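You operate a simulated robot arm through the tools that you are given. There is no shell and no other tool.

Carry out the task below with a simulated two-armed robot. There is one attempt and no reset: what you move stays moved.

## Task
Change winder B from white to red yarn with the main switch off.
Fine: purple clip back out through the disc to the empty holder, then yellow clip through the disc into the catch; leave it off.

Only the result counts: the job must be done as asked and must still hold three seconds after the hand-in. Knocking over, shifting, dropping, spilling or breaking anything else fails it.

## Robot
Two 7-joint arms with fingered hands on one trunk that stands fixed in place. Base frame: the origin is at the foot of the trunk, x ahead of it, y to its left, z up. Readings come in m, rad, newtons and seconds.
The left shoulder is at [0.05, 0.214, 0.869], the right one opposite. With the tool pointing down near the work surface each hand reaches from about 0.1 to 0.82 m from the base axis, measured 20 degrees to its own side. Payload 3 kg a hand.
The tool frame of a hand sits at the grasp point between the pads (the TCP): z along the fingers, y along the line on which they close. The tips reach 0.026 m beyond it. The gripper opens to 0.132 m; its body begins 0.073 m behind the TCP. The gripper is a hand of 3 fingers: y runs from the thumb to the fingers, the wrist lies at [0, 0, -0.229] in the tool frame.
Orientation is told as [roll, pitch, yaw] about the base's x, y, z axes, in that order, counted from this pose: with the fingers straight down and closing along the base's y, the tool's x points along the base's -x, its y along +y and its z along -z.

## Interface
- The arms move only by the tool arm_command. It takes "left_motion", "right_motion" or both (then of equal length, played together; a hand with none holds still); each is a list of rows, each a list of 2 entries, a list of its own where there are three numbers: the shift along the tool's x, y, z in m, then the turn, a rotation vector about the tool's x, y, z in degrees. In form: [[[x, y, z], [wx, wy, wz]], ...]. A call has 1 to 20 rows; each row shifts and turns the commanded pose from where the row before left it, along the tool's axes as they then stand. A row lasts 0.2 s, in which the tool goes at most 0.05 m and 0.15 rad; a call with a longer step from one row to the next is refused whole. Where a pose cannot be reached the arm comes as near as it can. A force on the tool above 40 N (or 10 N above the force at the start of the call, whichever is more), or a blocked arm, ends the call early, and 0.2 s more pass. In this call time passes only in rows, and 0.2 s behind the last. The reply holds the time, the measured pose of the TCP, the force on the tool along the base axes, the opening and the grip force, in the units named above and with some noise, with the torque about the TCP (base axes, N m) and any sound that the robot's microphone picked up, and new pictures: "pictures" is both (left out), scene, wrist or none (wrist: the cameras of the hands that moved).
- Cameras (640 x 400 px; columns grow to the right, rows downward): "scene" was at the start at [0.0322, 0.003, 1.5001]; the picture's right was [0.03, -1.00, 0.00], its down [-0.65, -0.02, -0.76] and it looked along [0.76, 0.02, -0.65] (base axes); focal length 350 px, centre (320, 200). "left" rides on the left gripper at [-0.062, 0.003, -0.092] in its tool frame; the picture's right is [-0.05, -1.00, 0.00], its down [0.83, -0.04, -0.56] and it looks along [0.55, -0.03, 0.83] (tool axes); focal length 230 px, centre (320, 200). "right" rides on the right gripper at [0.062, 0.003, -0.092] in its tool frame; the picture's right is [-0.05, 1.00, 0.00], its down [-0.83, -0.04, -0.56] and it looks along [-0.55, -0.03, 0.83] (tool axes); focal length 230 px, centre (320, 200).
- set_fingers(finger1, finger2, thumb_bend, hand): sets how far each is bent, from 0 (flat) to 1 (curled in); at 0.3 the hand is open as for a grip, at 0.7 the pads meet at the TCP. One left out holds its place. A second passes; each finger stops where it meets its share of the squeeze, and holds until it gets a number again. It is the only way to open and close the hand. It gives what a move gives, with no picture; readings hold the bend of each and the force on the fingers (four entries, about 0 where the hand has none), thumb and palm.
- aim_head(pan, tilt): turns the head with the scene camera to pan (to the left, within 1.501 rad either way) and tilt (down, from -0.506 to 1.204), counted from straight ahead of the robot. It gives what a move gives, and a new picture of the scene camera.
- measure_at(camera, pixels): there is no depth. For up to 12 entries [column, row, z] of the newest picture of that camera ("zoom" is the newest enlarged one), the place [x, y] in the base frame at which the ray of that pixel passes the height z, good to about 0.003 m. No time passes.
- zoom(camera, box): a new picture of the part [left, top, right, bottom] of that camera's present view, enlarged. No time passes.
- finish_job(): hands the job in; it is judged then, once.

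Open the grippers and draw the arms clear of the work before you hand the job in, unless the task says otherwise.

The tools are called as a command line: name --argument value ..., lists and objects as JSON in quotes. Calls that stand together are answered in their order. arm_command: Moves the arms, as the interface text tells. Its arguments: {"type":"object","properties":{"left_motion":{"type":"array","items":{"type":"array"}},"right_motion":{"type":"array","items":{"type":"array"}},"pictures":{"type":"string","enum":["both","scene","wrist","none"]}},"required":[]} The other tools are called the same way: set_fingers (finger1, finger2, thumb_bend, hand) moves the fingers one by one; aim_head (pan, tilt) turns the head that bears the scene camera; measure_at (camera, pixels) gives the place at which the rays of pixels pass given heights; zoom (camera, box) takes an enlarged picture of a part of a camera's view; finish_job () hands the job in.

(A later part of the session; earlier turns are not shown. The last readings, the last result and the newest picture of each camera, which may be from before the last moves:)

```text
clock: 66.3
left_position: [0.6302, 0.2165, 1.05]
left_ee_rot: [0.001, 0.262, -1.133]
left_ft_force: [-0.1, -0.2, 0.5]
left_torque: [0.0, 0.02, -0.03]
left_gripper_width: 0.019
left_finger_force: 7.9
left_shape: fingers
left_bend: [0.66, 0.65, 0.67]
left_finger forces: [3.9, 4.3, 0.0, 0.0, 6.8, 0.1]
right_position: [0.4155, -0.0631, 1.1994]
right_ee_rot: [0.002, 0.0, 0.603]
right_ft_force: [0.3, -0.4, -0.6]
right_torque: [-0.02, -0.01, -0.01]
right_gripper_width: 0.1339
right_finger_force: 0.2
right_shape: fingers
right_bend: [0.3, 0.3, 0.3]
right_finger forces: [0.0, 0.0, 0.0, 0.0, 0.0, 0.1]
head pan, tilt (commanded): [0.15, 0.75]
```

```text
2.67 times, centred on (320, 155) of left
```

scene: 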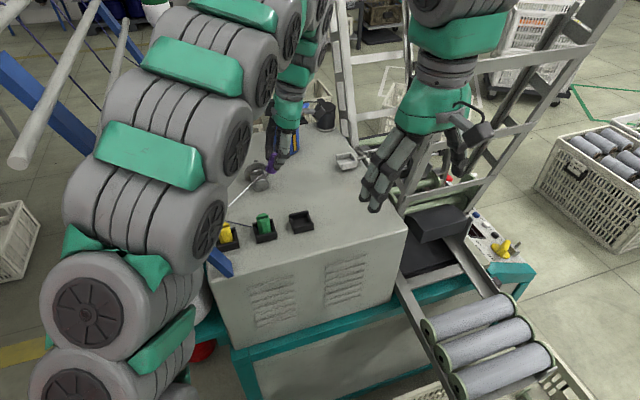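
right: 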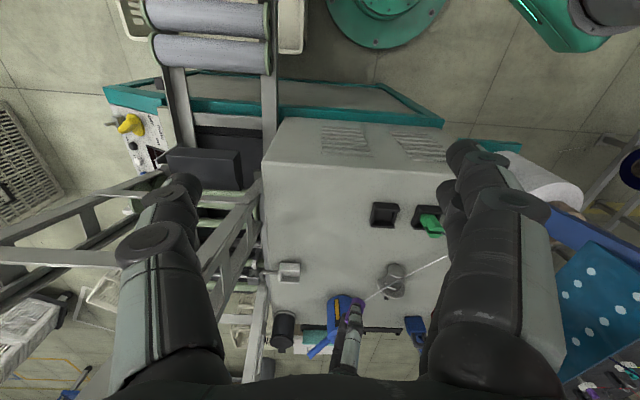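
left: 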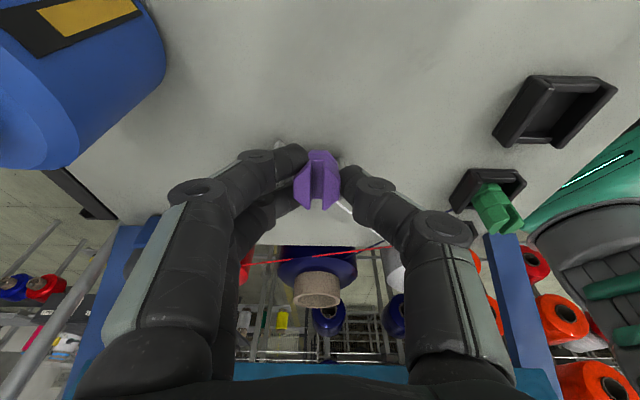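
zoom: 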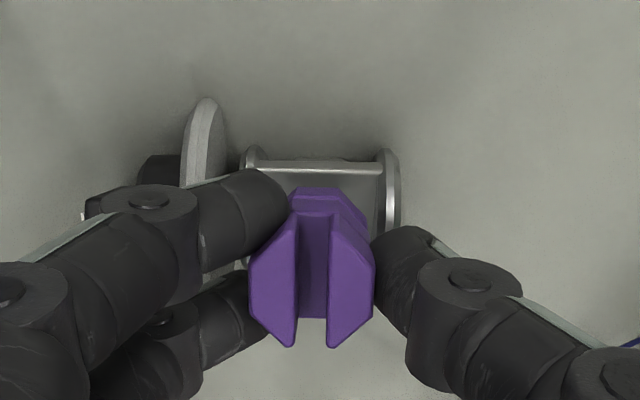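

The clip base is aligned between the rims (left picture: rims at 262 and 378, clip centred near 322). I advance another 30 mm through the slot.

arm_command --left_motion '[[[0.0097, 0.0002, 0.0026], [0, 0, 0]], [[0.0097, 0.0002, 0.0026], [0, 0, 0]], [[0.0097, 0.0002, 0.0026], [0, 0, 0]]]' --pictures "none"

zoom --camera "scene" --box '[230, 145, 294, 195]'

zoom --camera "left" --box '[220, 60, 420, 210]'

zoom --camera "right" --box '[340, 230, 420, 310]'

```text
clock: 67.1
left_position: [0.6173, 0.2454, 1.0513]
left_ee_rot: [0.001, 0.264, -1.133]
left_ft_force: [-0.7, 0.3, 0.1]
left_torque: [0.0, 0.01, -0.01]
left_gripper_width: 0.019
left_finger_force: 7.4
left_shape: fingers
left_bend: [0.66, 0.65, 0.67]
left_finger forces: [3.9, 4.2, 0.0, 0.0, 6.8, 0.0]
right_position: [0.4162, -0.0634, 1.1988]
right_ee_rot: [0.0, 0.0, 0.604]
right_ft_force: [-0.5, 1.0, -0.1]
right_torque: [0.0, 0.0, 0.01]
right_gripper_width: 0.1341
right_finger_force: 0.2
right_shape: fingers
right_bend: [0.3, 0.3, 0.3]
right_finger forces: [0.0, 0.1, 0.0, 0.0, 0.0, 0.0]
head pan, tilt (commanded): [0.15, 0.75]
```

```text
8.00 times, centred on (262, 170) of scene
```

zoom: 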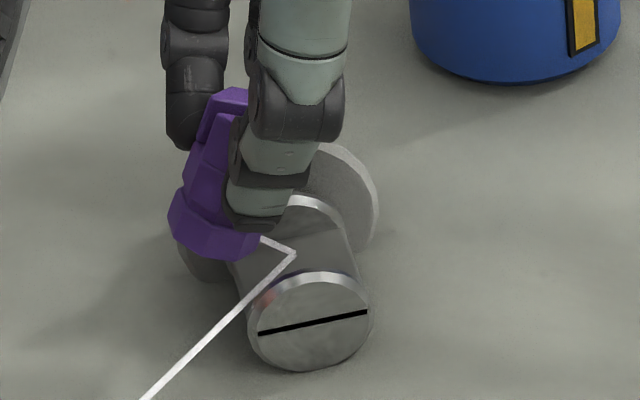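

```text
2.67 times, centred on (320, 135) of left
```

zoom: 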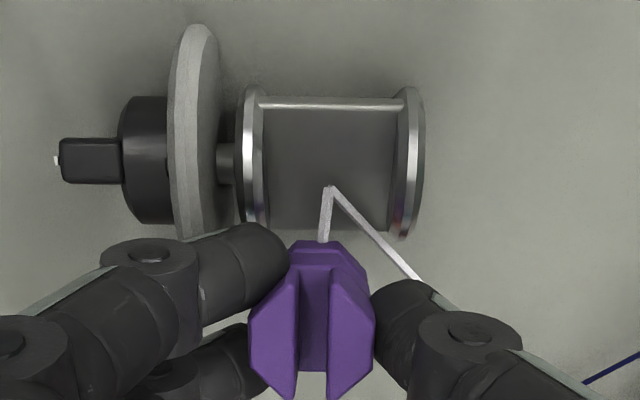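

```text
5.00 times, centred on (380, 270) of right
```

zoom: 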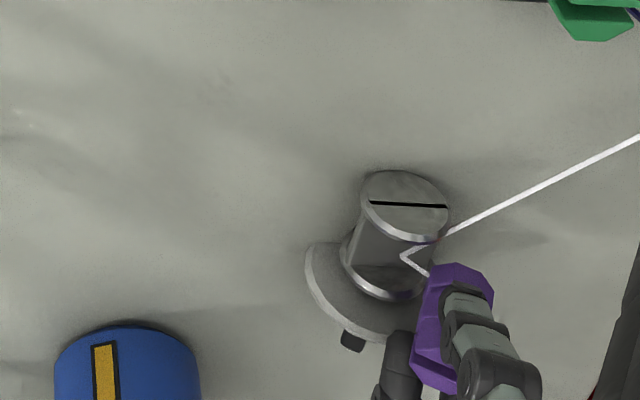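

The yarn is still hooked because the tilted clip rode too high. I will re-grasp so the clip is upright during the pass: first I bring it to the empty holder, set it there upright, and take it again with the hand leaning the other way.

arm_command --left_motion '[[[0.0065, 0, -0.0241], [0, 0, 0]], [[0.0065, 0, -0.0241], [0, 0, 0]], [[-0.0162, -0.0369, -0.0044], [0, 0, 0]], [[-0.0162, -0.0369, -0.0044], [0, 0, 0]], [[-0.0162, -0.0369, -0.0044], [0, 0, 0]], [[-0.0162, -0.0369, -0.0044], [0, 0, 0]], [[0, 0, 0], [0, -7.5, 0]], [[0, 0, 0], [0, -7.5, 0]], [[0, 0, 0], [0, -7.5, 0]], [[0, 0, 0], [0, -7.5, 0]]]' --right_motion '[[[0.0085, -0.0123, 0], [0, 0, 0]], [[0.0085, -0.0123, 0], [0, 0, 0]], [[0.0085, -0.0123, 0], [0, 0, 0]], [[0.0085, -0.0123, 0], [0, 0, 0]], [[0, 0, 0], [0, 0, 0]], [[0, 0, 0], [0, 0, 0]], [[0, 0, 0], [0, 0, 0]], [[0, 0, 0], [0, 0, 0]], [[0, 0, 0], [0, 0, 0]], [[0, 0, 0], [0, 0, 0]]]' --pictures "both"

zoom --camera "left" --box '[160, 60, 480, 260]'

```text
clock: 69.3
left_position: [0.5139, 0.1202, 1.0994]
left_ee_rot: [0.0, -0.265, -1.132]
left_ft_force: [-0.5, -0.3, -0.8]
left_torque: [-0.02, -0.01, -0.01]
left_gripper_width: 0.0189
left_finger_force: 7.7
left_shape: fingers
left_bend: [0.66, 0.65, 0.67]
left_finger forces: [4.1, 4.3, 0.0, 0.1, 6.7, 0.0]
right_position: [0.4167, -0.1244, 1.1984]
right_ee_rot: [0.0, 0.0, 0.604]
right_ft_force: [-0.8, 0.2, 0.8]
right_torque: [-0.01, 0.02, 0.01]
right_gripper_width: 0.1341
right_finger_force: 0.0
right_shape: fingers
right_bend: [0.3, 0.3, 0.3]
right_finger forces: [0.1, 0.0, 0.0, 0.1, 0.0, 0.0]
head pan, tilt (commanded): [0.15, 0.75]
```

scene: 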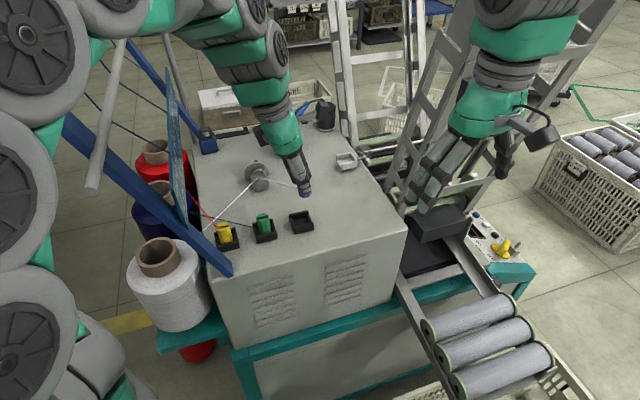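
right: 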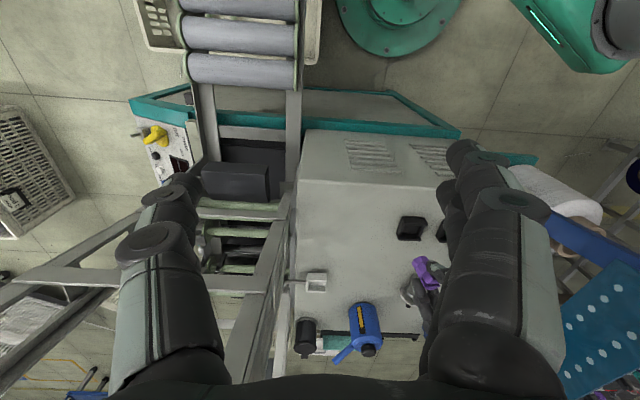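
left: 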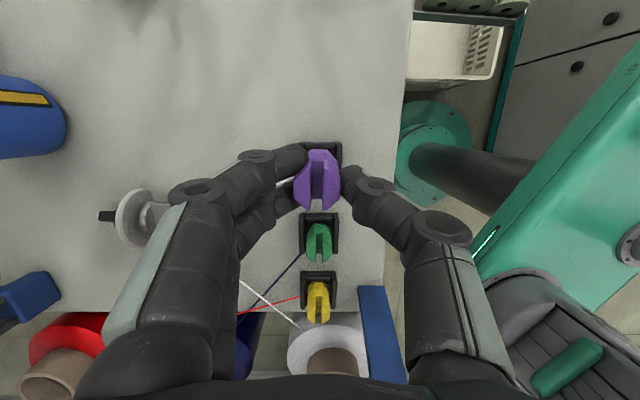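

```text
2.00 times, centred on (320, 160) of left
```

zoom: 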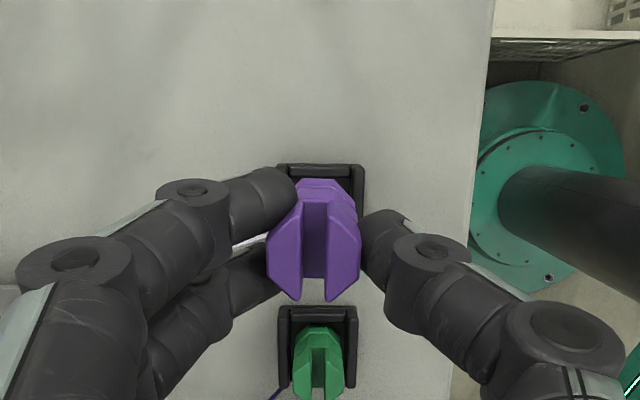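

The purple clip hangs over the empty holder; by the picture it is aligned along f, and needs about 12 mm toward the open side. I shift and lower to just above the holder walls, then check alignment.

arm_command --left_motion '[[[0.0125, 0, -0.0034], [0, 0, 0]], [[0.0058, 0, 0.0217], [0, 0, 0]], [[0.0044, 0, 0.0164], [0, 0, 0]]]' --pictures "both"

zoom --camera "left" --box '[220, 100, 420, 225]'

zoom --camera "scene" --box '[260, 170, 340, 250]'

```text
clock: 70.1
left_position: [0.5082, 0.1321, 1.0616]
left_ee_rot: [0.0, -0.262, -1.132]
left_ft_force: [0.6, 0.8, 0.1]
left_torque: [0.02, -0.03, -0.04]
left_gripper_width: 0.0187
left_finger_force: 7.7
left_shape: fingers
left_bend: [0.66, 0.65, 0.67]
left_finger forces: [4.2, 4.4, 0.0, 0.0, 6.7, 0.1]
right_position: [0.4177, -0.125, 1.199]
right_ee_rot: [0.0, -0.001, 0.603]
right_ft_force: [0.3, 0.3, -0.1]
right_torque: [0.01, 0.02, 0.0]
right_gripper_width: 0.1341
right_finger_force: 0.0
right_shape: fingers
right_bend: [0.3, 0.3, 0.3]
right_finger forces: [0.0, 0.0, 0.0, 0.0, 0.1, 0.1]
head pan, tilt (commanded): [0.15, 0.75]
```

scene: 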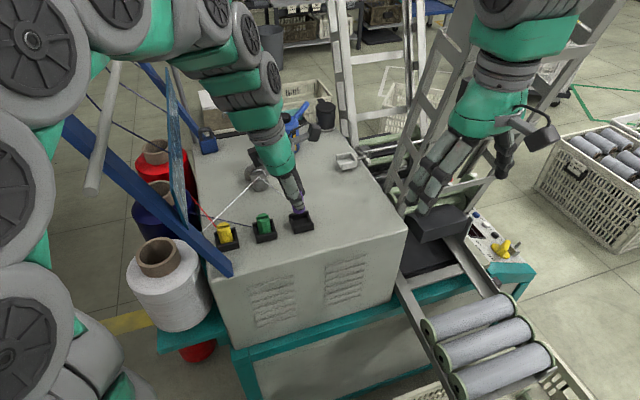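
left: 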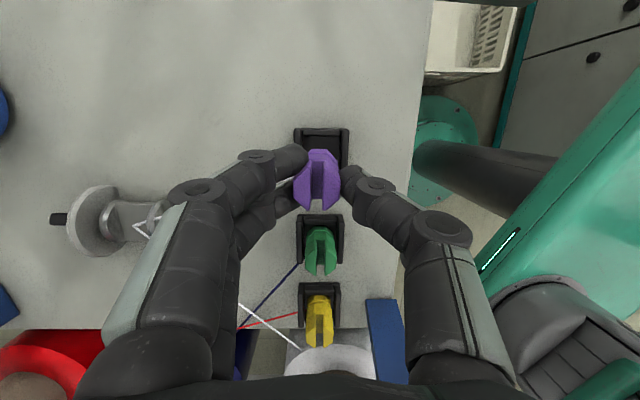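

```text
3.20 times, centred on (320, 162) of left
```

zoom: 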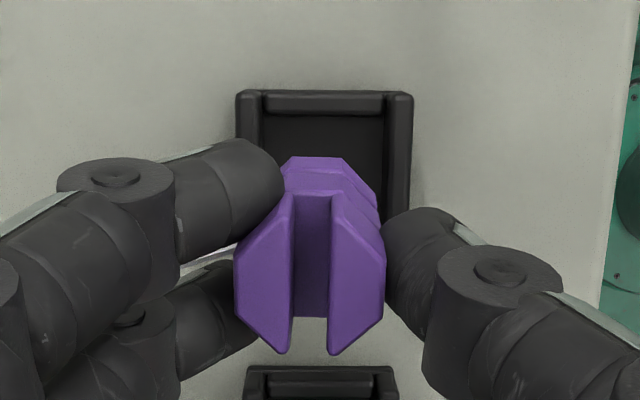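

```text
5.00 times, centred on (300, 210) of scene
```

zoom: 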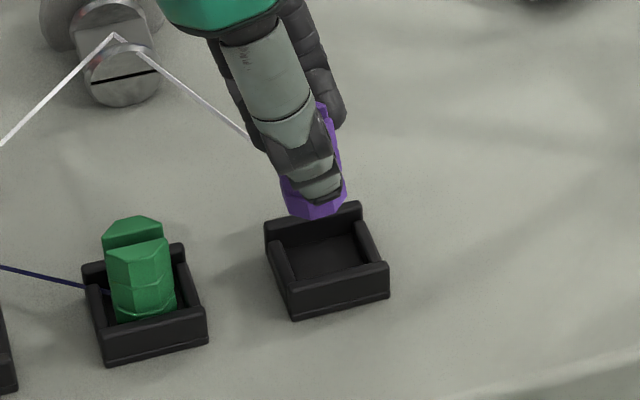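

The clip seems aligned over the holder in the left picture. I cross-check with the head camera by measuring the clip base at its height and the holder floor centre.

measure_at --camera "scene" --pixels '[[299, 210.6, 1.008], [298, 208, 1.008], [301.6, 221, 0.973], [302.5, 220, 0.973], [289.5, 216, 0.995], [312, 211, 0.995], [297.5, 229, 0.995], [317.5, 223, 0.995]]'

zoom --camera "scene" --box '[280, 190, 328, 240]'

measure_at --camera "left" --pixels '[[320, 130.75, 0.995], [296, 145, 0.995], [347, 145, 0.995], [321, 150, 0.973]]'

```text
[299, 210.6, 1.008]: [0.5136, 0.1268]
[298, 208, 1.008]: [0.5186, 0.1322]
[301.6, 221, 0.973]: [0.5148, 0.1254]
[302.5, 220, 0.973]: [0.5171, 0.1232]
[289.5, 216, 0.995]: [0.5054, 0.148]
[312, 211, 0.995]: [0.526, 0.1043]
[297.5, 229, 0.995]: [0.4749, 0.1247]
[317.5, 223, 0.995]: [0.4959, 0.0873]
```

```text
8.00 times, centred on (304, 215) of scene
```

zoom: 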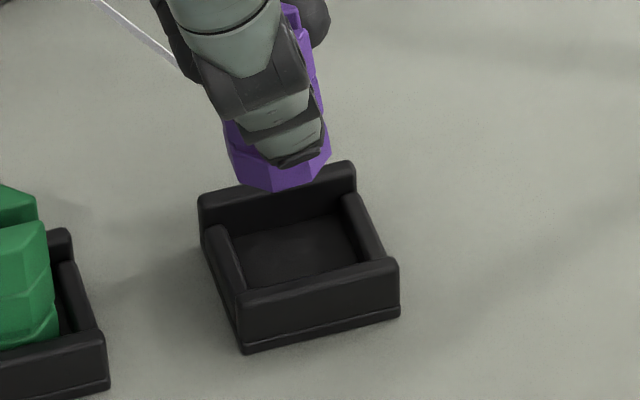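

```text
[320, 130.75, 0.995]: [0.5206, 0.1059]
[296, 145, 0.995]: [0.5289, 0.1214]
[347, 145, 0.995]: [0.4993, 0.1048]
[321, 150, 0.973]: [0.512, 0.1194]
```

I triangulate three features of this holder (its -lat bar and the two -lat corners) between the left and head cameras for an accurate centre.

measure_at --camera "scene" --pixels '[[309.25, 218.5, 0.97], [309.25, 218.5, 1.0], [314, 222.75, 0.97], [314, 222.75, 1.0], [308, 210.4, 0.97], [308, 210.4, 1.0]]'

measure_at --camera "left" --pixels '[[321.5, 131.5, 0.97], [321.5, 131.5, 1.0], [348.75, 129.2, 0.97], [348.75, 129.2, 1.0], [294.4, 128.25, 0.97], [294.4, 128.25, 1.0]]'

```text
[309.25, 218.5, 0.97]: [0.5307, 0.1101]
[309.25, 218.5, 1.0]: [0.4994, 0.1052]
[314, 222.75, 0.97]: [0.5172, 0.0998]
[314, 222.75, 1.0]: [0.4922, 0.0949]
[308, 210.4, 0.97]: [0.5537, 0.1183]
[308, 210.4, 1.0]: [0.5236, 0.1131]
```

```text
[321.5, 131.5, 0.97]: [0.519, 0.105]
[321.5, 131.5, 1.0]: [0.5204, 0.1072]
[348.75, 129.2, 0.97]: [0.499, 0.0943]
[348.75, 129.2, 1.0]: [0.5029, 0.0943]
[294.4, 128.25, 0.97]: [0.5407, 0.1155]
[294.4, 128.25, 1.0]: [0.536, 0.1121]
```

Holder centre works out to about [0.5105,0.1254] with f-walls topping at z≈0.987, and the clip is over it within 1–2 mm. I lower 22 mm in small steps and check for contact.

arm_command --left_motion '[[[0.0029, 0, 0.0106], [0, 0, 0]], [[0.0014, 0, 0.0053], [0, 0, 0]], [[0.0014, 0, 0.0053], [0, 0, 0]]]' --pictures "none"

zoom --camera "left" --box '[220, 100, 420, 225]'

zoom --camera "scene" --box '[280, 190, 328, 240]'

```text
clock: 70.9
left_position: [0.5077, 0.1328, 1.0387]
left_ee_rot: [0.001, -0.261, -1.132]
left_ft_force: [0.9, 0.7, 0.2]
left_torque: [-0.03, 0.03, 0.01]
left_gripper_width: 0.0189
left_finger_force: 7.7
left_shape: fingers
left_bend: [0.66, 0.65, 0.67]
left_finger forces: [4.1, 4.4, 0.0, 0.1, 6.7, 0.1]
right_position: [0.4175, -0.1245, 1.1987]
right_ee_rot: [0.001, 0.0, 0.604]
right_ft_force: [-1.1, -0.6, -0.1]
right_torque: [0.0, 0.0, -0.01]
right_gripper_width: 0.1338
right_finger_force: 0.1
right_shape: fingers
right_bend: [0.3, 0.3, 0.3]
right_finger forces: [0.0, 0.0, 0.0, 0.0, 0.1, 0.0]
head pan, tilt (commanded): [0.15, 0.75]
```

```text
3.20 times, centred on (320, 162) of left
```

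zoom: 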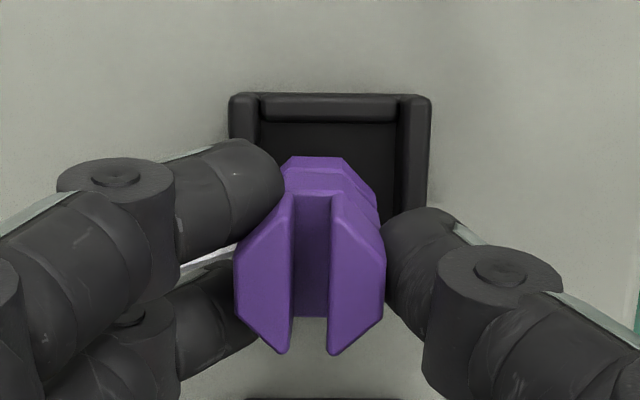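

```text
8.00 times, centred on (304, 215) of scene
```

zoom: 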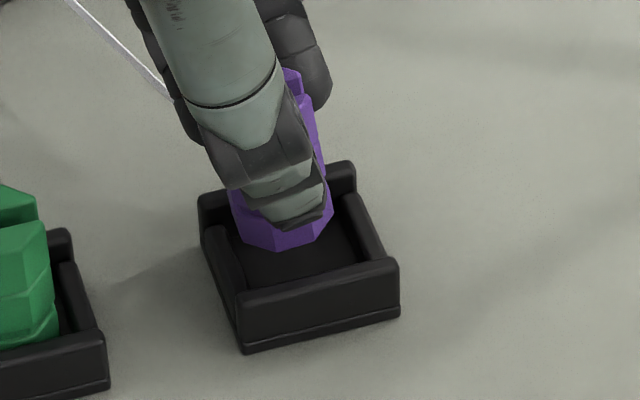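

I check the clip's actual base height and position from the head camera again at this stage.

measure_at --camera "scene" --pixels '[[299, 219.0, 0.98], [299, 219.0, 0.99], [299, 219.0, 1.0], [299.1, 221.4, 0.985], [299.1, 221.4, 0.995]]'

zoom --camera "right" --box '[380, 200, 460, 270]'

zoom --camera "scene" --box '[288, 200, 320, 232]'

```text
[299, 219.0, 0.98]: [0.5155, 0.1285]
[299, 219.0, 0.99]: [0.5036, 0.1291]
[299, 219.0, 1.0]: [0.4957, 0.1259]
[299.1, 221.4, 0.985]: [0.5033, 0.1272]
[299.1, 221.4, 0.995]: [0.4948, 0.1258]
```

```text
5.71 times, centred on (420, 235) of right
```

zoom: 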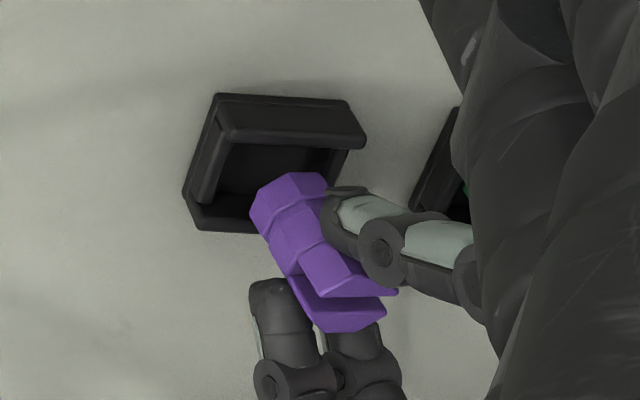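

```text
12.50 times, centred on (304, 216) of scene
```

zoom: 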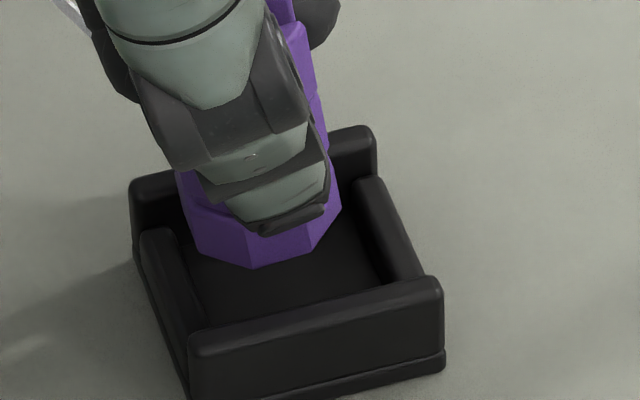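

The head view can't separate height from f-offset, but the left camera can. I zoom the left camera strongly on the clip base and holder walls.

zoom --camera "left" --box '[280, 120, 360, 180]'

```text
6.67 times, centred on (320, 150) of left
```

zoom: 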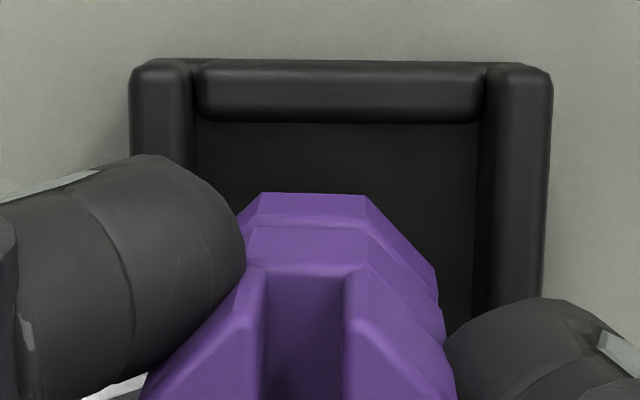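

The clip is about 2.6 mm too far toward +f and 3–4 mm toward the open side. I correct both, then lower a further 8 mm.

arm_command --left_motion '[[[-0.0034, -0.0026, 0.0009], [0, 0, 0]], [[0.001, 0, 0.0039], [0, 0, 0]], [[0.001, 0, 0.0039], [0, 0, 0]]]' --pictures "none"

zoom --camera "left" --box '[280, 120, 360, 180]'

zoom --camera "scene" --box '[288, 200, 320, 232]'

```text
clock: 71.7
left_position: [0.5056, 0.1286, 1.0313]
left_ee_rot: [0.001, -0.261, -1.132]
left_ft_force: [-0.7, -0.3, -0.2]
left_torque: [0.02, 0.01, -0.03]
left_gripper_width: 0.0187
left_finger_force: 7.8
left_shape: fingers
left_bend: [0.66, 0.65, 0.67]
left_finger forces: [4.1, 4.4, 0.0, 0.0, 6.7, 0.0]
right_position: [0.4174, -0.1238, 1.1985]
right_ee_rot: [0.0, -0.001, 0.604]
right_ft_force: [0.1, 0.2, -0.3]
right_torque: [-0.01, 0.01, 0.0]
right_gripper_width: 0.1339
right_finger_force: 0.1
right_shape: fingers
right_bend: [0.3, 0.3, 0.3]
right_finger forces: [0.0, 0.1, 0.0, 0.1, 0.0, 0.0]
head pan, tilt (commanded): [0.15, 0.75]
```

```text
6.67 times, centred on (320, 150) of left
```

zoom: 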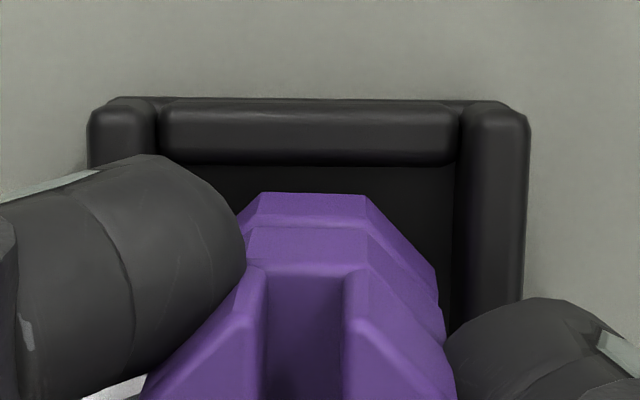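

```text
12.50 times, centred on (304, 216) of scene
```

zoom: 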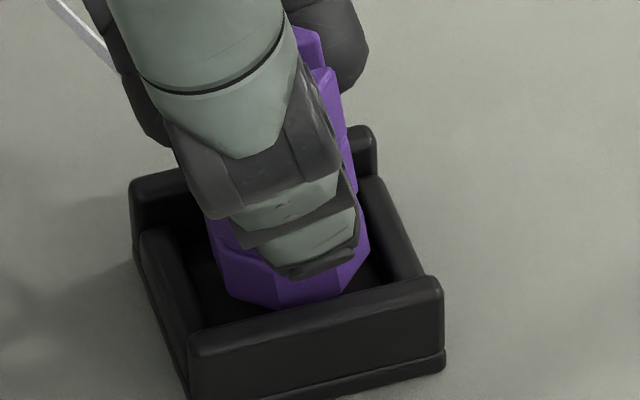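

The clip base is now well centred inside the holder. I lower in 3 mm steps until it touches the floor.

arm_command --left_motion '[[[0.0008, 0, 0.0029], [0, 0, 0]], [[0.0005, 0, 0.0019], [0, 0, 0]]]' --pictures "none"

arm_command --left_motion '[[[0.0005, 0, 0.0019], [0, 0, 0]]]' --pictures "none"

zoom --camera "scene" --box '[288, 200, 320, 232]'

```text
clock: 72.3
left_position: [0.5065, 0.1287, 1.0262]
left_ee_rot: [-0.001, -0.262, -1.133]
left_ft_force: [0.8, -0.1, 0.2]
left_torque: [0.02, -0.01, -0.02]
left_gripper_width: 0.0186
left_finger_force: 7.9
left_shape: fingers
left_bend: [0.66, 0.65, 0.67]
left_finger forces: [4.1, 4.3, 0.0, 0.1, 6.7, 0.1]
right_position: [0.417, -0.1249, 1.1982]
right_ee_rot: [0.0, -0.001, 0.602]
right_ft_force: [0.1, 0.6, -0.4]
right_torque: [-0.01, 0.02, 0.01]
right_gripper_width: 0.1343
right_finger_force: 0.1
right_shape: fingers
right_bend: [0.3, 0.3, 0.3]
right_finger forces: [0.0, 0.0, 0.1, 0.0, 0.1, 0.1]
head pan, tilt (commanded): [0.15, 0.75]
```

```text
clock: 72.7
left_position: [0.5063, 0.1283, 1.0231]
left_ee_rot: [0.002, -0.261, -1.133]
left_ft_force: [-0.3, 0.8, 1.7]
left_torque: [0.0, 0.0, -0.02]
left_gripper_width: 0.0187
left_finger_force: 8.4
left_shape: fingers
left_bend: [0.66, 0.65, 0.67]
left_finger forces: [4.4, 4.8, 0.0, 0.0, 7.3, 0.0]
right_position: [0.417, -0.1243, 1.1978]
right_ee_rot: [-0.001, 0.0, 0.603]
right_ft_force: [0.5, -0.8, 0.9]
right_torque: [0.01, -0.02, -0.01]
right_gripper_width: 0.1341
right_finger_force: 0.1
right_shape: fingers
right_bend: [0.3, 0.3, 0.3]
right_finger forces: [0.0, 0.0, 0.1, 0.0, 0.1, 0.0]
head pan, tilt (commanded): [0.15, 0.75]
```

```text
12.50 times, centred on (304, 216) of scene
```

zoom: 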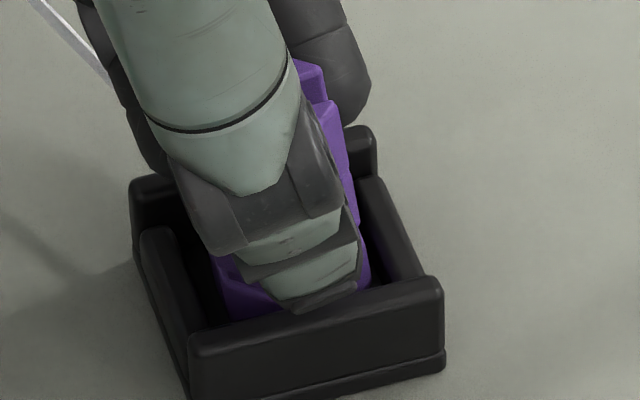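

The clip touches the holder floor (force +1.7 N, TCP z≈1.023). I open the fingers slightly to let it stand.

set_fingers --hand "left" --finger1 0.57 --finger2 0.57 --thumb_bend 0.57

zoom --camera "left" --box '[220, 100, 420, 225]'

zoom --camera "scene" --box '[220, 150, 330, 240]'

```text
clock: 73.7
left_position: [0.5071, 0.1286, 1.0226]
left_ee_rot: [-0.001, -0.262, -1.133]
left_ft_force: [-0.5, -0.4, 0.4]
left_torque: [0.03, 0.0, 0.01]
left_gripper_width: 0.0472
left_finger_force: 0.1
left_shape: fingers
left_bend: [0.56, 0.56, 0.56]
left_finger forces: [0.0, 0.0, 0.0, 0.0, 0.0, 0.1]
right_position: [0.4178, -0.1247, 1.1992]
right_ee_rot: [-0.001, -0.001, 0.603]
right_ft_force: [0.1, -0.6, -0.1]
right_torque: [0.03, 0.04, 0.02]
right_gripper_width: 0.1343
right_finger_force: 0.1
right_shape: fingers
right_bend: [0.3, 0.3, 0.3]
right_finger forces: [0.1, 0.0, 0.0, 0.0, 0.0, 0.0]
head pan, tilt (commanded): [0.15, 0.75]
```

```text
3.20 times, centred on (320, 162) of left
```

zoom: 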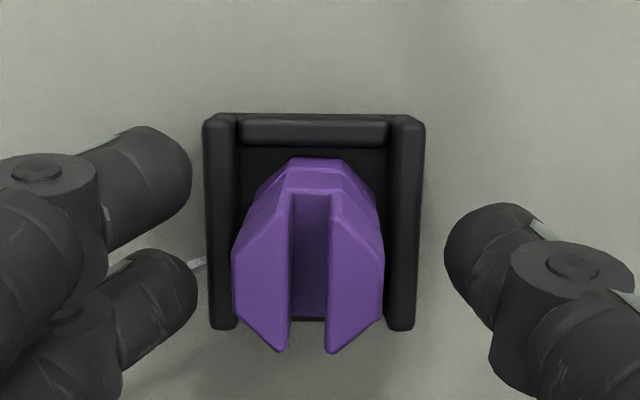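

```text
4.44 times, centred on (275, 195) of scene
```

zoom: 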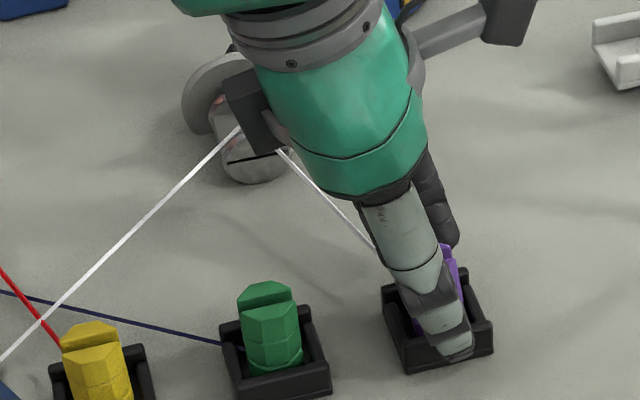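

Purple now stands in the empty holder, but its white yarn still loops over the disc's slot point (240,130). I rotate the open hand around the clip (to lean the other way by 20°) so I can re-grasp it and carry it upright through the slot.

arm_command --left_motion '[[[0, 0, 0], [0, 7, 0]], [[0, 0, 0], [0, 7, 0]], [[0, 0, 0], [0, 7, 0]], [[0, 0, 0], [0, 7, 0]], [[0, 0, 0], [0, 7, 0]], [[-0.0068, 0, -0.0041], [0, 0, 0]], [[-0.0068, 0, -0.004], [0, 0, 0]]]' --pictures "both"

zoom --camera "left" --box '[200, 120, 440, 270]'

zoom --camera "scene" --box '[220, 150, 340, 240]'

```text
clock: 75.3
left_position: [0.5134, 0.1151, 1.0257]
left_ee_rot: [0.0, 0.348, -1.132]
left_ft_force: [-0.4, -1.0, 0.1]
left_torque: [0.02, 0.0, 0.03]
left_gripper_width: 0.0473
left_finger_force: 0.1
left_shape: fingers
left_bend: [0.56, 0.56, 0.56]
left_finger forces: [0.0, 0.0, 0.1, 0.1, 0.0, 0.0]
right_position: [0.4178, -0.124, 1.1984]
right_ee_rot: [0.0, 0.0, 0.605]
right_ft_force: [-0.1, 0.0, 0.1]
right_torque: [0.03, 0.01, 0.02]
right_gripper_width: 0.1345
right_finger_force: 0.1
right_shape: fingers
right_bend: [0.3, 0.3, 0.3]
right_finger forces: [0.0, 0.0, 0.0, 0.0, 0.0, 0.1]
head pan, tilt (commanded): [0.15, 0.75]
```

scene: 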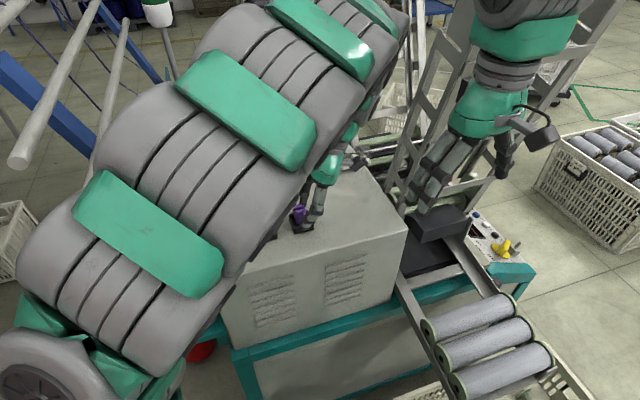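
left: 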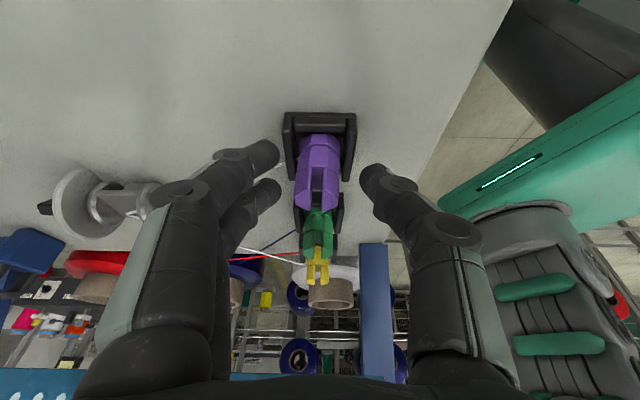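

```text
2.67 times, centred on (320, 195) of left
```

zoom: 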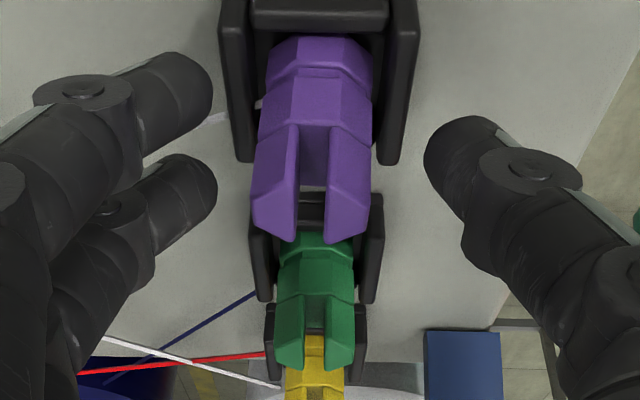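

```text
4.44 times, centred on (280, 195) of scene
```

zoom: 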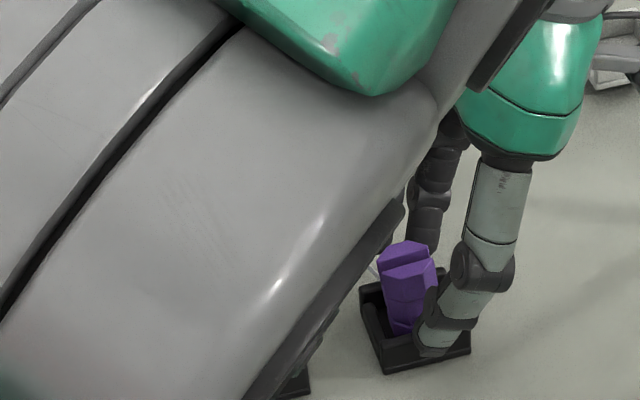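

The arm now shadows the head view, but the left camera shows the clip centred between the digits. I close to grip it again.

set_fingers --hand "left" --finger1 0.7 --finger2 0.7 --thumb_bend 0.7

zoom --camera "left" --box '[200, 120, 440, 270]'

zoom --camera "right" --box '[320, 160, 520, 310]'

```text
clock: 76.3
left_position: [0.5157, 0.115, 1.0257]
left_ee_rot: [-0.001, 0.347, -1.132]
left_ft_force: [0.1, 0.4, -0.5]
left_torque: [-0.06, -0.02, -0.02]
left_gripper_width: 0.0177
left_finger_force: 7.7
left_shape: fingers
left_bend: [0.67, 0.64, 0.67]
left_finger forces: [2.3, 5.2, 0.1, 0.0, 7.6, 0.1]
right_position: [0.4172, -0.1232, 1.1979]
right_ee_rot: [-0.001, 0.0, 0.605]
right_ft_force: [-0.8, -0.3, 0.6]
right_torque: [-0.02, 0.01, 0.0]
right_gripper_width: 0.134
right_finger_force: 0.0
right_shape: fingers
right_bend: [0.3, 0.3, 0.3]
right_finger forces: [0.1, 0.0, 0.1, 0.0, 0.1, 0.0]
head pan, tilt (commanded): [0.15, 0.75]
```

```text
2.67 times, centred on (320, 195) of left
```

zoom: 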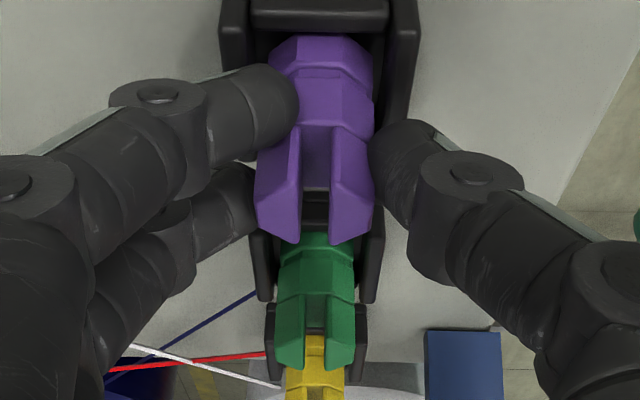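

```text
2.67 times, centred on (420, 235) of right
```

zoom: 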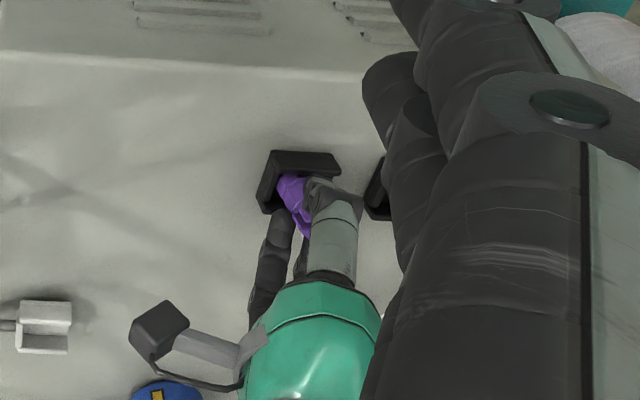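

Re-gripped (fingers 2.3/5.2 N, thumb 7.6 N). I lift 50 mm and carry the upright clip to the catch side of the disc.

arm_command --left_motion '[[[0.0057, 0, -0.0157], [0, 0, 0]], [[0.0057, 0, -0.0157], [0, 0, 0]], [[0.0057, 0, -0.0157], [0, 0, 0]], [[-0.0068, 0.0362, -0.0025], [0, 0, 0]], [[-0.0068, 0.0362, -0.0025], [0, 0, 0]], [[-0.0068, 0.0362, -0.0025], [0, 0, 0]], [[-0.0068, 0.0362, -0.0025], [0, 0, 0]]]' --pictures "both"

zoom --camera "scene" --box '[230, 120, 350, 220]'

zoom --camera "left" --box '[220, 100, 460, 250]'

```text
clock: 77.9
left_position: [0.6587, 0.1503, 1.0759]
left_ee_rot: [0.0, 0.348, -1.133]
left_ft_force: [0.1, 0.7, 0.2]
left_torque: [0.03, -0.01, -0.04]
left_gripper_width: 0.0174
left_finger_force: 8.0
left_shape: fingers
left_bend: [0.67, 0.64, 0.67]
left_finger forces: [2.3, 5.3, 0.0, 0.0, 7.2, 0.0]
right_position: [0.4182, -0.125, 1.1979]
right_ee_rot: [-0.001, 0.0, 0.602]
right_ft_force: [0.8, -0.6, -0.5]
right_torque: [0.0, 0.01, 0.0]
right_gripper_width: 0.1339
right_finger_force: 0.0
right_shape: fingers
right_bend: [0.3, 0.3, 0.3]
right_finger forces: [0.1, 0.0, 0.0, 0.0, 0.1, 0.0]
head pan, tilt (commanded): [0.15, 0.75]
```

scene: 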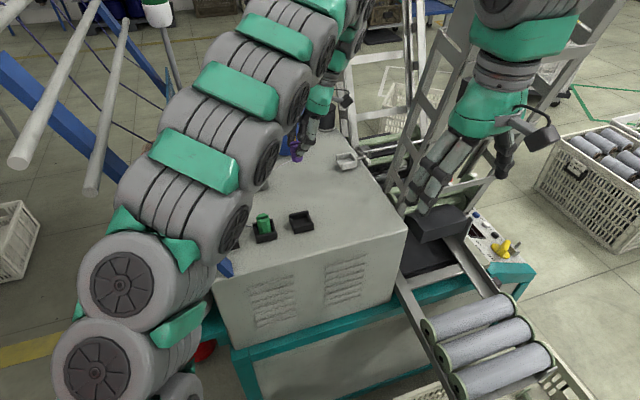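
left: 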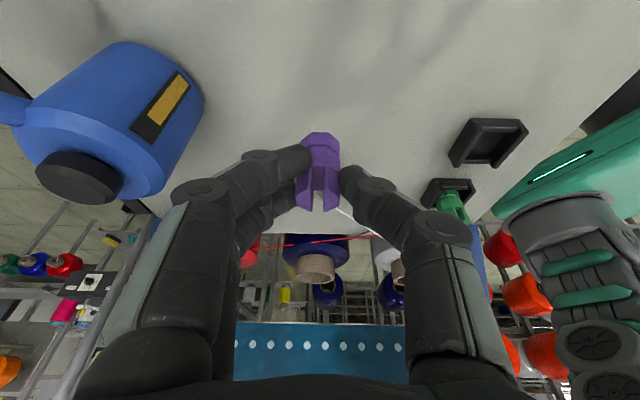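

```text
4.00 times, centred on (290, 170) of scene
```

zoom: 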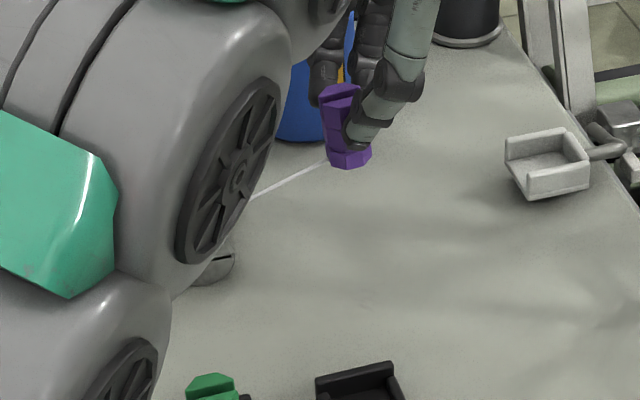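

```text
2.67 times, centred on (340, 175) of left
```

zoom: 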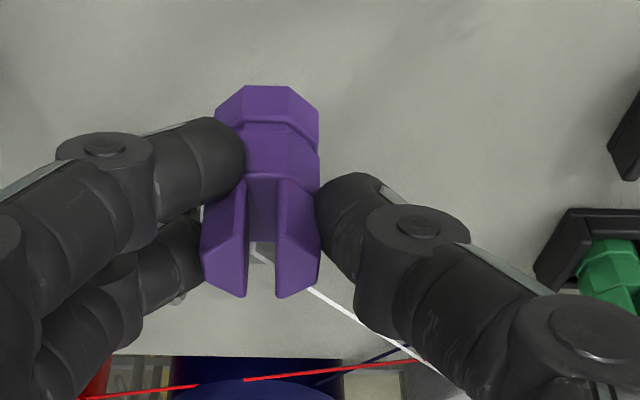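

The clip hangs upright. I lower it to slot height at the catch side and bring the right hand closer again to watch.

arm_command --left_motion '[[[0.0143, 0.0004, 0.019], [0, 0, 0]], [[0.0143, 0.0004, 0.019], [0, 0, 0]]]' --right_motion '[[[-0.017, 0.0247, 0], [0, 0, 0]], [[-0.017, 0.0247, 0], [0, 0, 0]]]' --pictures "both"

zoom --camera "right" --box '[330, 230, 430, 310]'

zoom --camera "scene" --box '[230, 130, 310, 200]'

zoom --camera "left" --box '[220, 80, 420, 230]'

```text
clock: 78.5
left_position: [0.6415, 0.1859, 1.0505]
left_ee_rot: [-0.001, 0.349, -1.131]
left_ft_force: [0.1, 0.1, -0.3]
left_torque: [0.02, 0.0, 0.01]
left_gripper_width: 0.0175
left_finger_force: 7.4
left_shape: fingers
left_bend: [0.67, 0.64, 0.67]
left_finger forces: [2.2, 5.4, 0.0, 0.1, 7.2, 0.1]
right_position: [0.4187, -0.0649, 1.198]
right_ee_rot: [0.001, 0.002, 0.604]
right_ft_force: [0.3, 1.0, -0.3]
right_torque: [-0.01, 0.0, 0.02]
right_gripper_width: 0.134
right_finger_force: 0.0
right_shape: fingers
right_bend: [0.3, 0.3, 0.3]
right_finger forces: [0.0, 0.0, 0.0, 0.0, 0.0, 0.0]
head pan, tilt (commanded): [0.15, 0.75]
```

scene: 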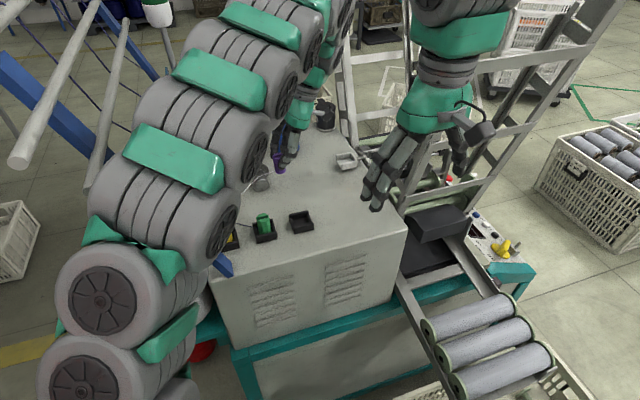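
right: 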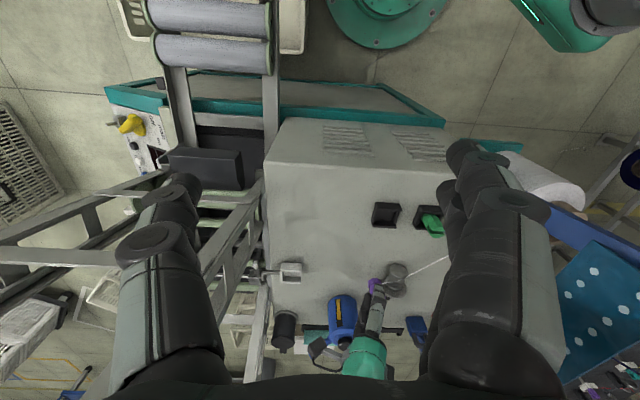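
left: 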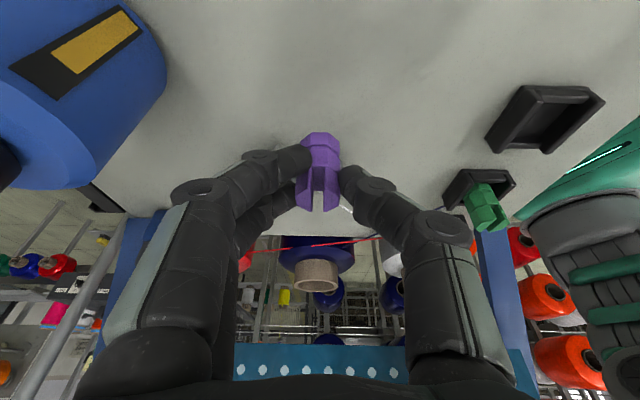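

```text
5.00 times, centred on (380, 270) of right
```

zoom: 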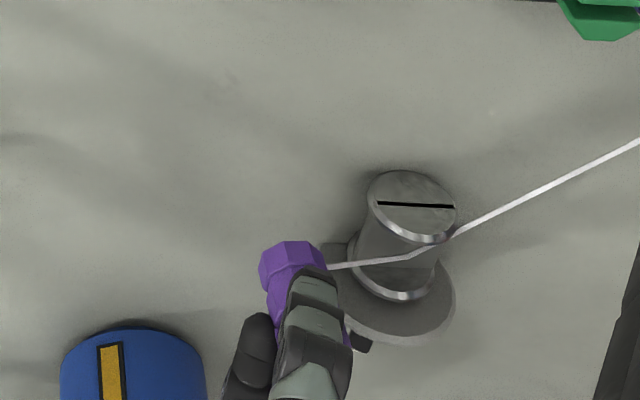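

```text
5.71 times, centred on (270, 165) of scene
```

zoom: 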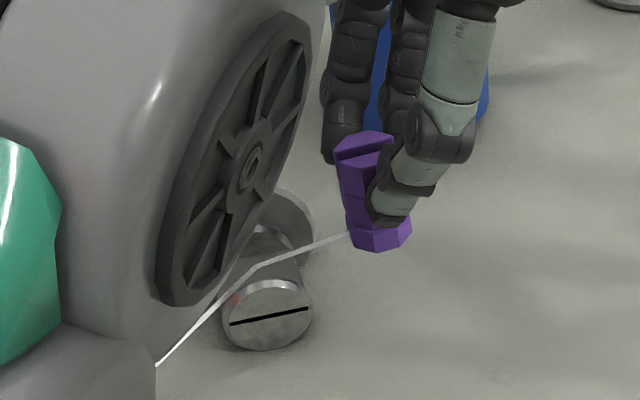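

```text
2.67 times, centred on (320, 155) of left
```

zoom: 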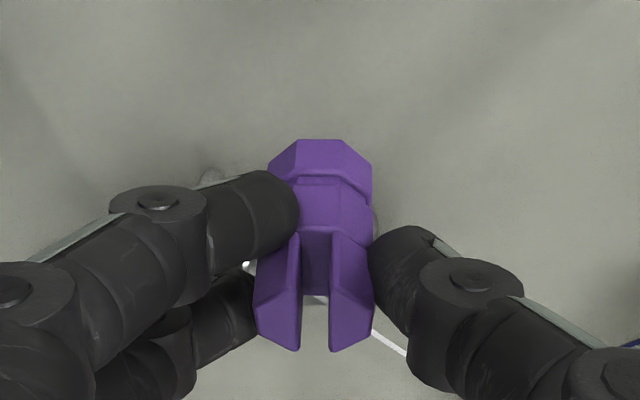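

The upright clip is lined up with the slot. I lower 2 mm and advance through the slot in 10 mm steps.

arm_command --left_motion '[[[0.0087, 0.0002, 0.0053], [0, 0, 0]], [[0.0094, 0.0002, 0.0034], [0, 0, 0]], [[0.0094, 0.0002, 0.0034], [0, 0, 0]]]' --pictures "none"

zoom --camera "left" --box '[220, 80, 420, 230]'

zoom --camera "right" --box '[350, 240, 414, 304]'

zoom --camera "scene" --box '[230, 140, 310, 200]'

```text
clock: 79.3
left_position: [0.6275, 0.2122, 1.0491]
left_ee_rot: [0.0, 0.348, -1.131]
left_ft_force: [-0.1, 0.5, -0.5]
left_torque: [-0.01, 0.01, 0.03]
left_gripper_width: 0.0173
left_finger_force: 7.8
left_shape: fingers
left_bend: [0.67, 0.64, 0.67]
left_finger forces: [2.2, 5.4, 0.0, 0.0, 7.3, 0.0]
right_position: [0.4177, -0.0645, 1.1984]
right_ee_rot: [-0.001, 0.0, 0.604]
right_ft_force: [0.4, 0.1, 0.3]
right_torque: [0.03, -0.04, -0.03]
right_gripper_width: 0.1342
right_finger_force: 0.1
right_shape: fingers
right_bend: [0.3, 0.3, 0.3]
right_finger forces: [0.0, 0.0, 0.1, 0.1, 0.0, 0.0]
head pan, tilt (commanded): [0.15, 0.75]
```

```text
2.67 times, centred on (320, 155) of left
```

zoom: 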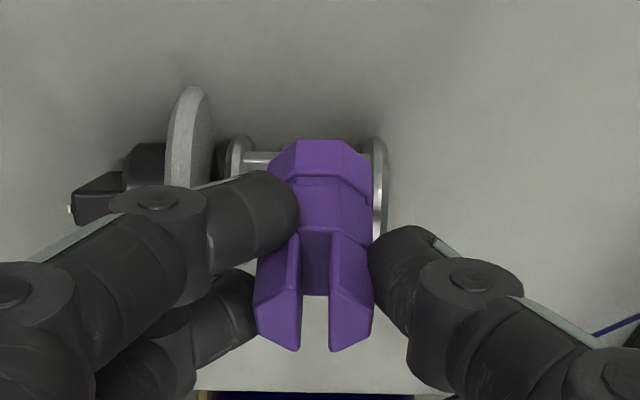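

```text
6.25 times, centred on (382, 272) of right
```

zoom: 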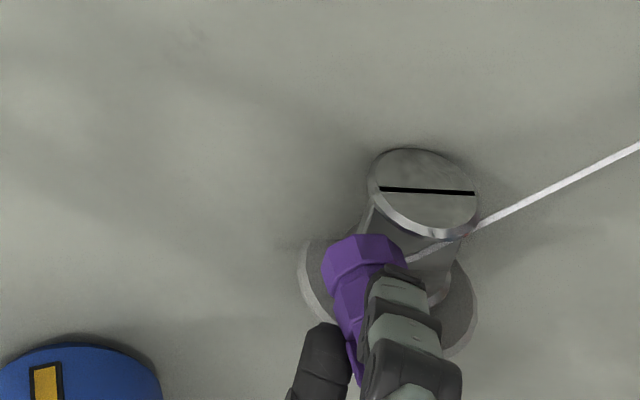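

```text
6.67 times, centred on (270, 170) of scene
```

zoom: 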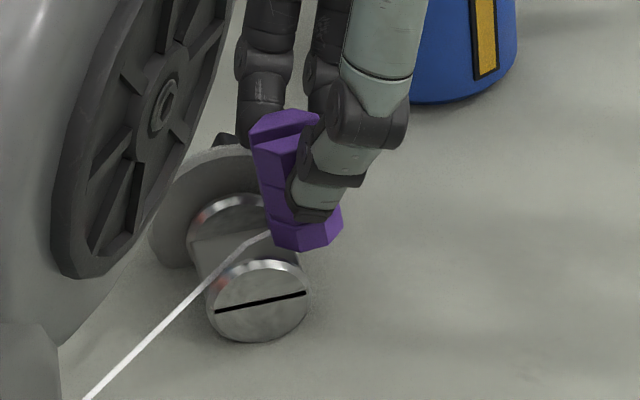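

Alignment is within about 1 mm. I continue 20 mm further, watching for contact.

arm_command --left_motion '[[[0.0094, 0.0005, 0.0034], [0, 0, 0]], [[0.0094, 0.0005, 0.0034], [0, 0, 0]]]' --pictures "none"

zoom --camera "left" --box '[220, 60, 420, 210]'

zoom --camera "scene" --box '[230, 140, 310, 200]'

```text
clock: 79.9
left_position: [0.6205, 0.2317, 1.0476]
left_ee_rot: [0.0, 0.349, -1.132]
left_ft_force: [-0.2, 0.0, 0.3]
left_torque: [-0.01, 0.02, 0.02]
left_gripper_width: 0.0174
left_finger_force: 7.2
left_shape: fingers
left_bend: [0.67, 0.64, 0.67]
left_finger forces: [2.3, 5.3, 0.0, 0.0, 7.2, 0.0]
right_position: [0.4181, -0.065, 1.1991]
right_ee_rot: [0.0, 0.001, 0.605]
right_ft_force: [-1.8, 0.8, 0.3]
right_torque: [0.01, 0.01, -0.01]
right_gripper_width: 0.1342
right_finger_force: 0.1
right_shape: fingers
right_bend: [0.3, 0.3, 0.3]
right_finger forces: [0.0, 0.1, 0.1, 0.1, 0.0, 0.0]
head pan, tilt (commanded): [0.15, 0.75]
```

```text
2.67 times, centred on (320, 135) of left
```

zoom: 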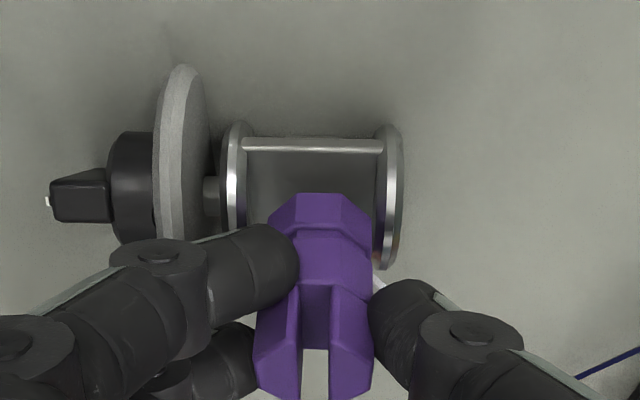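

```text
6.67 times, centred on (270, 170) of scene
```

zoom: 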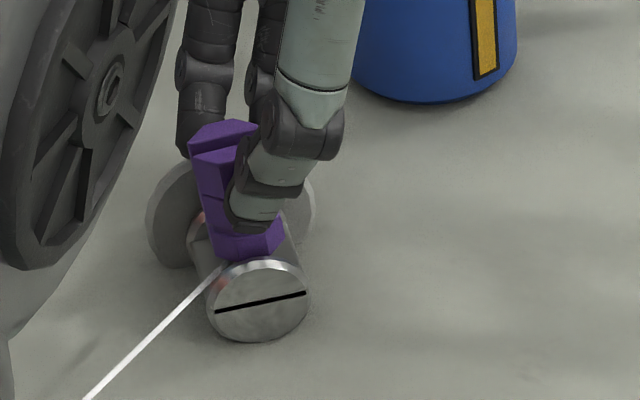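

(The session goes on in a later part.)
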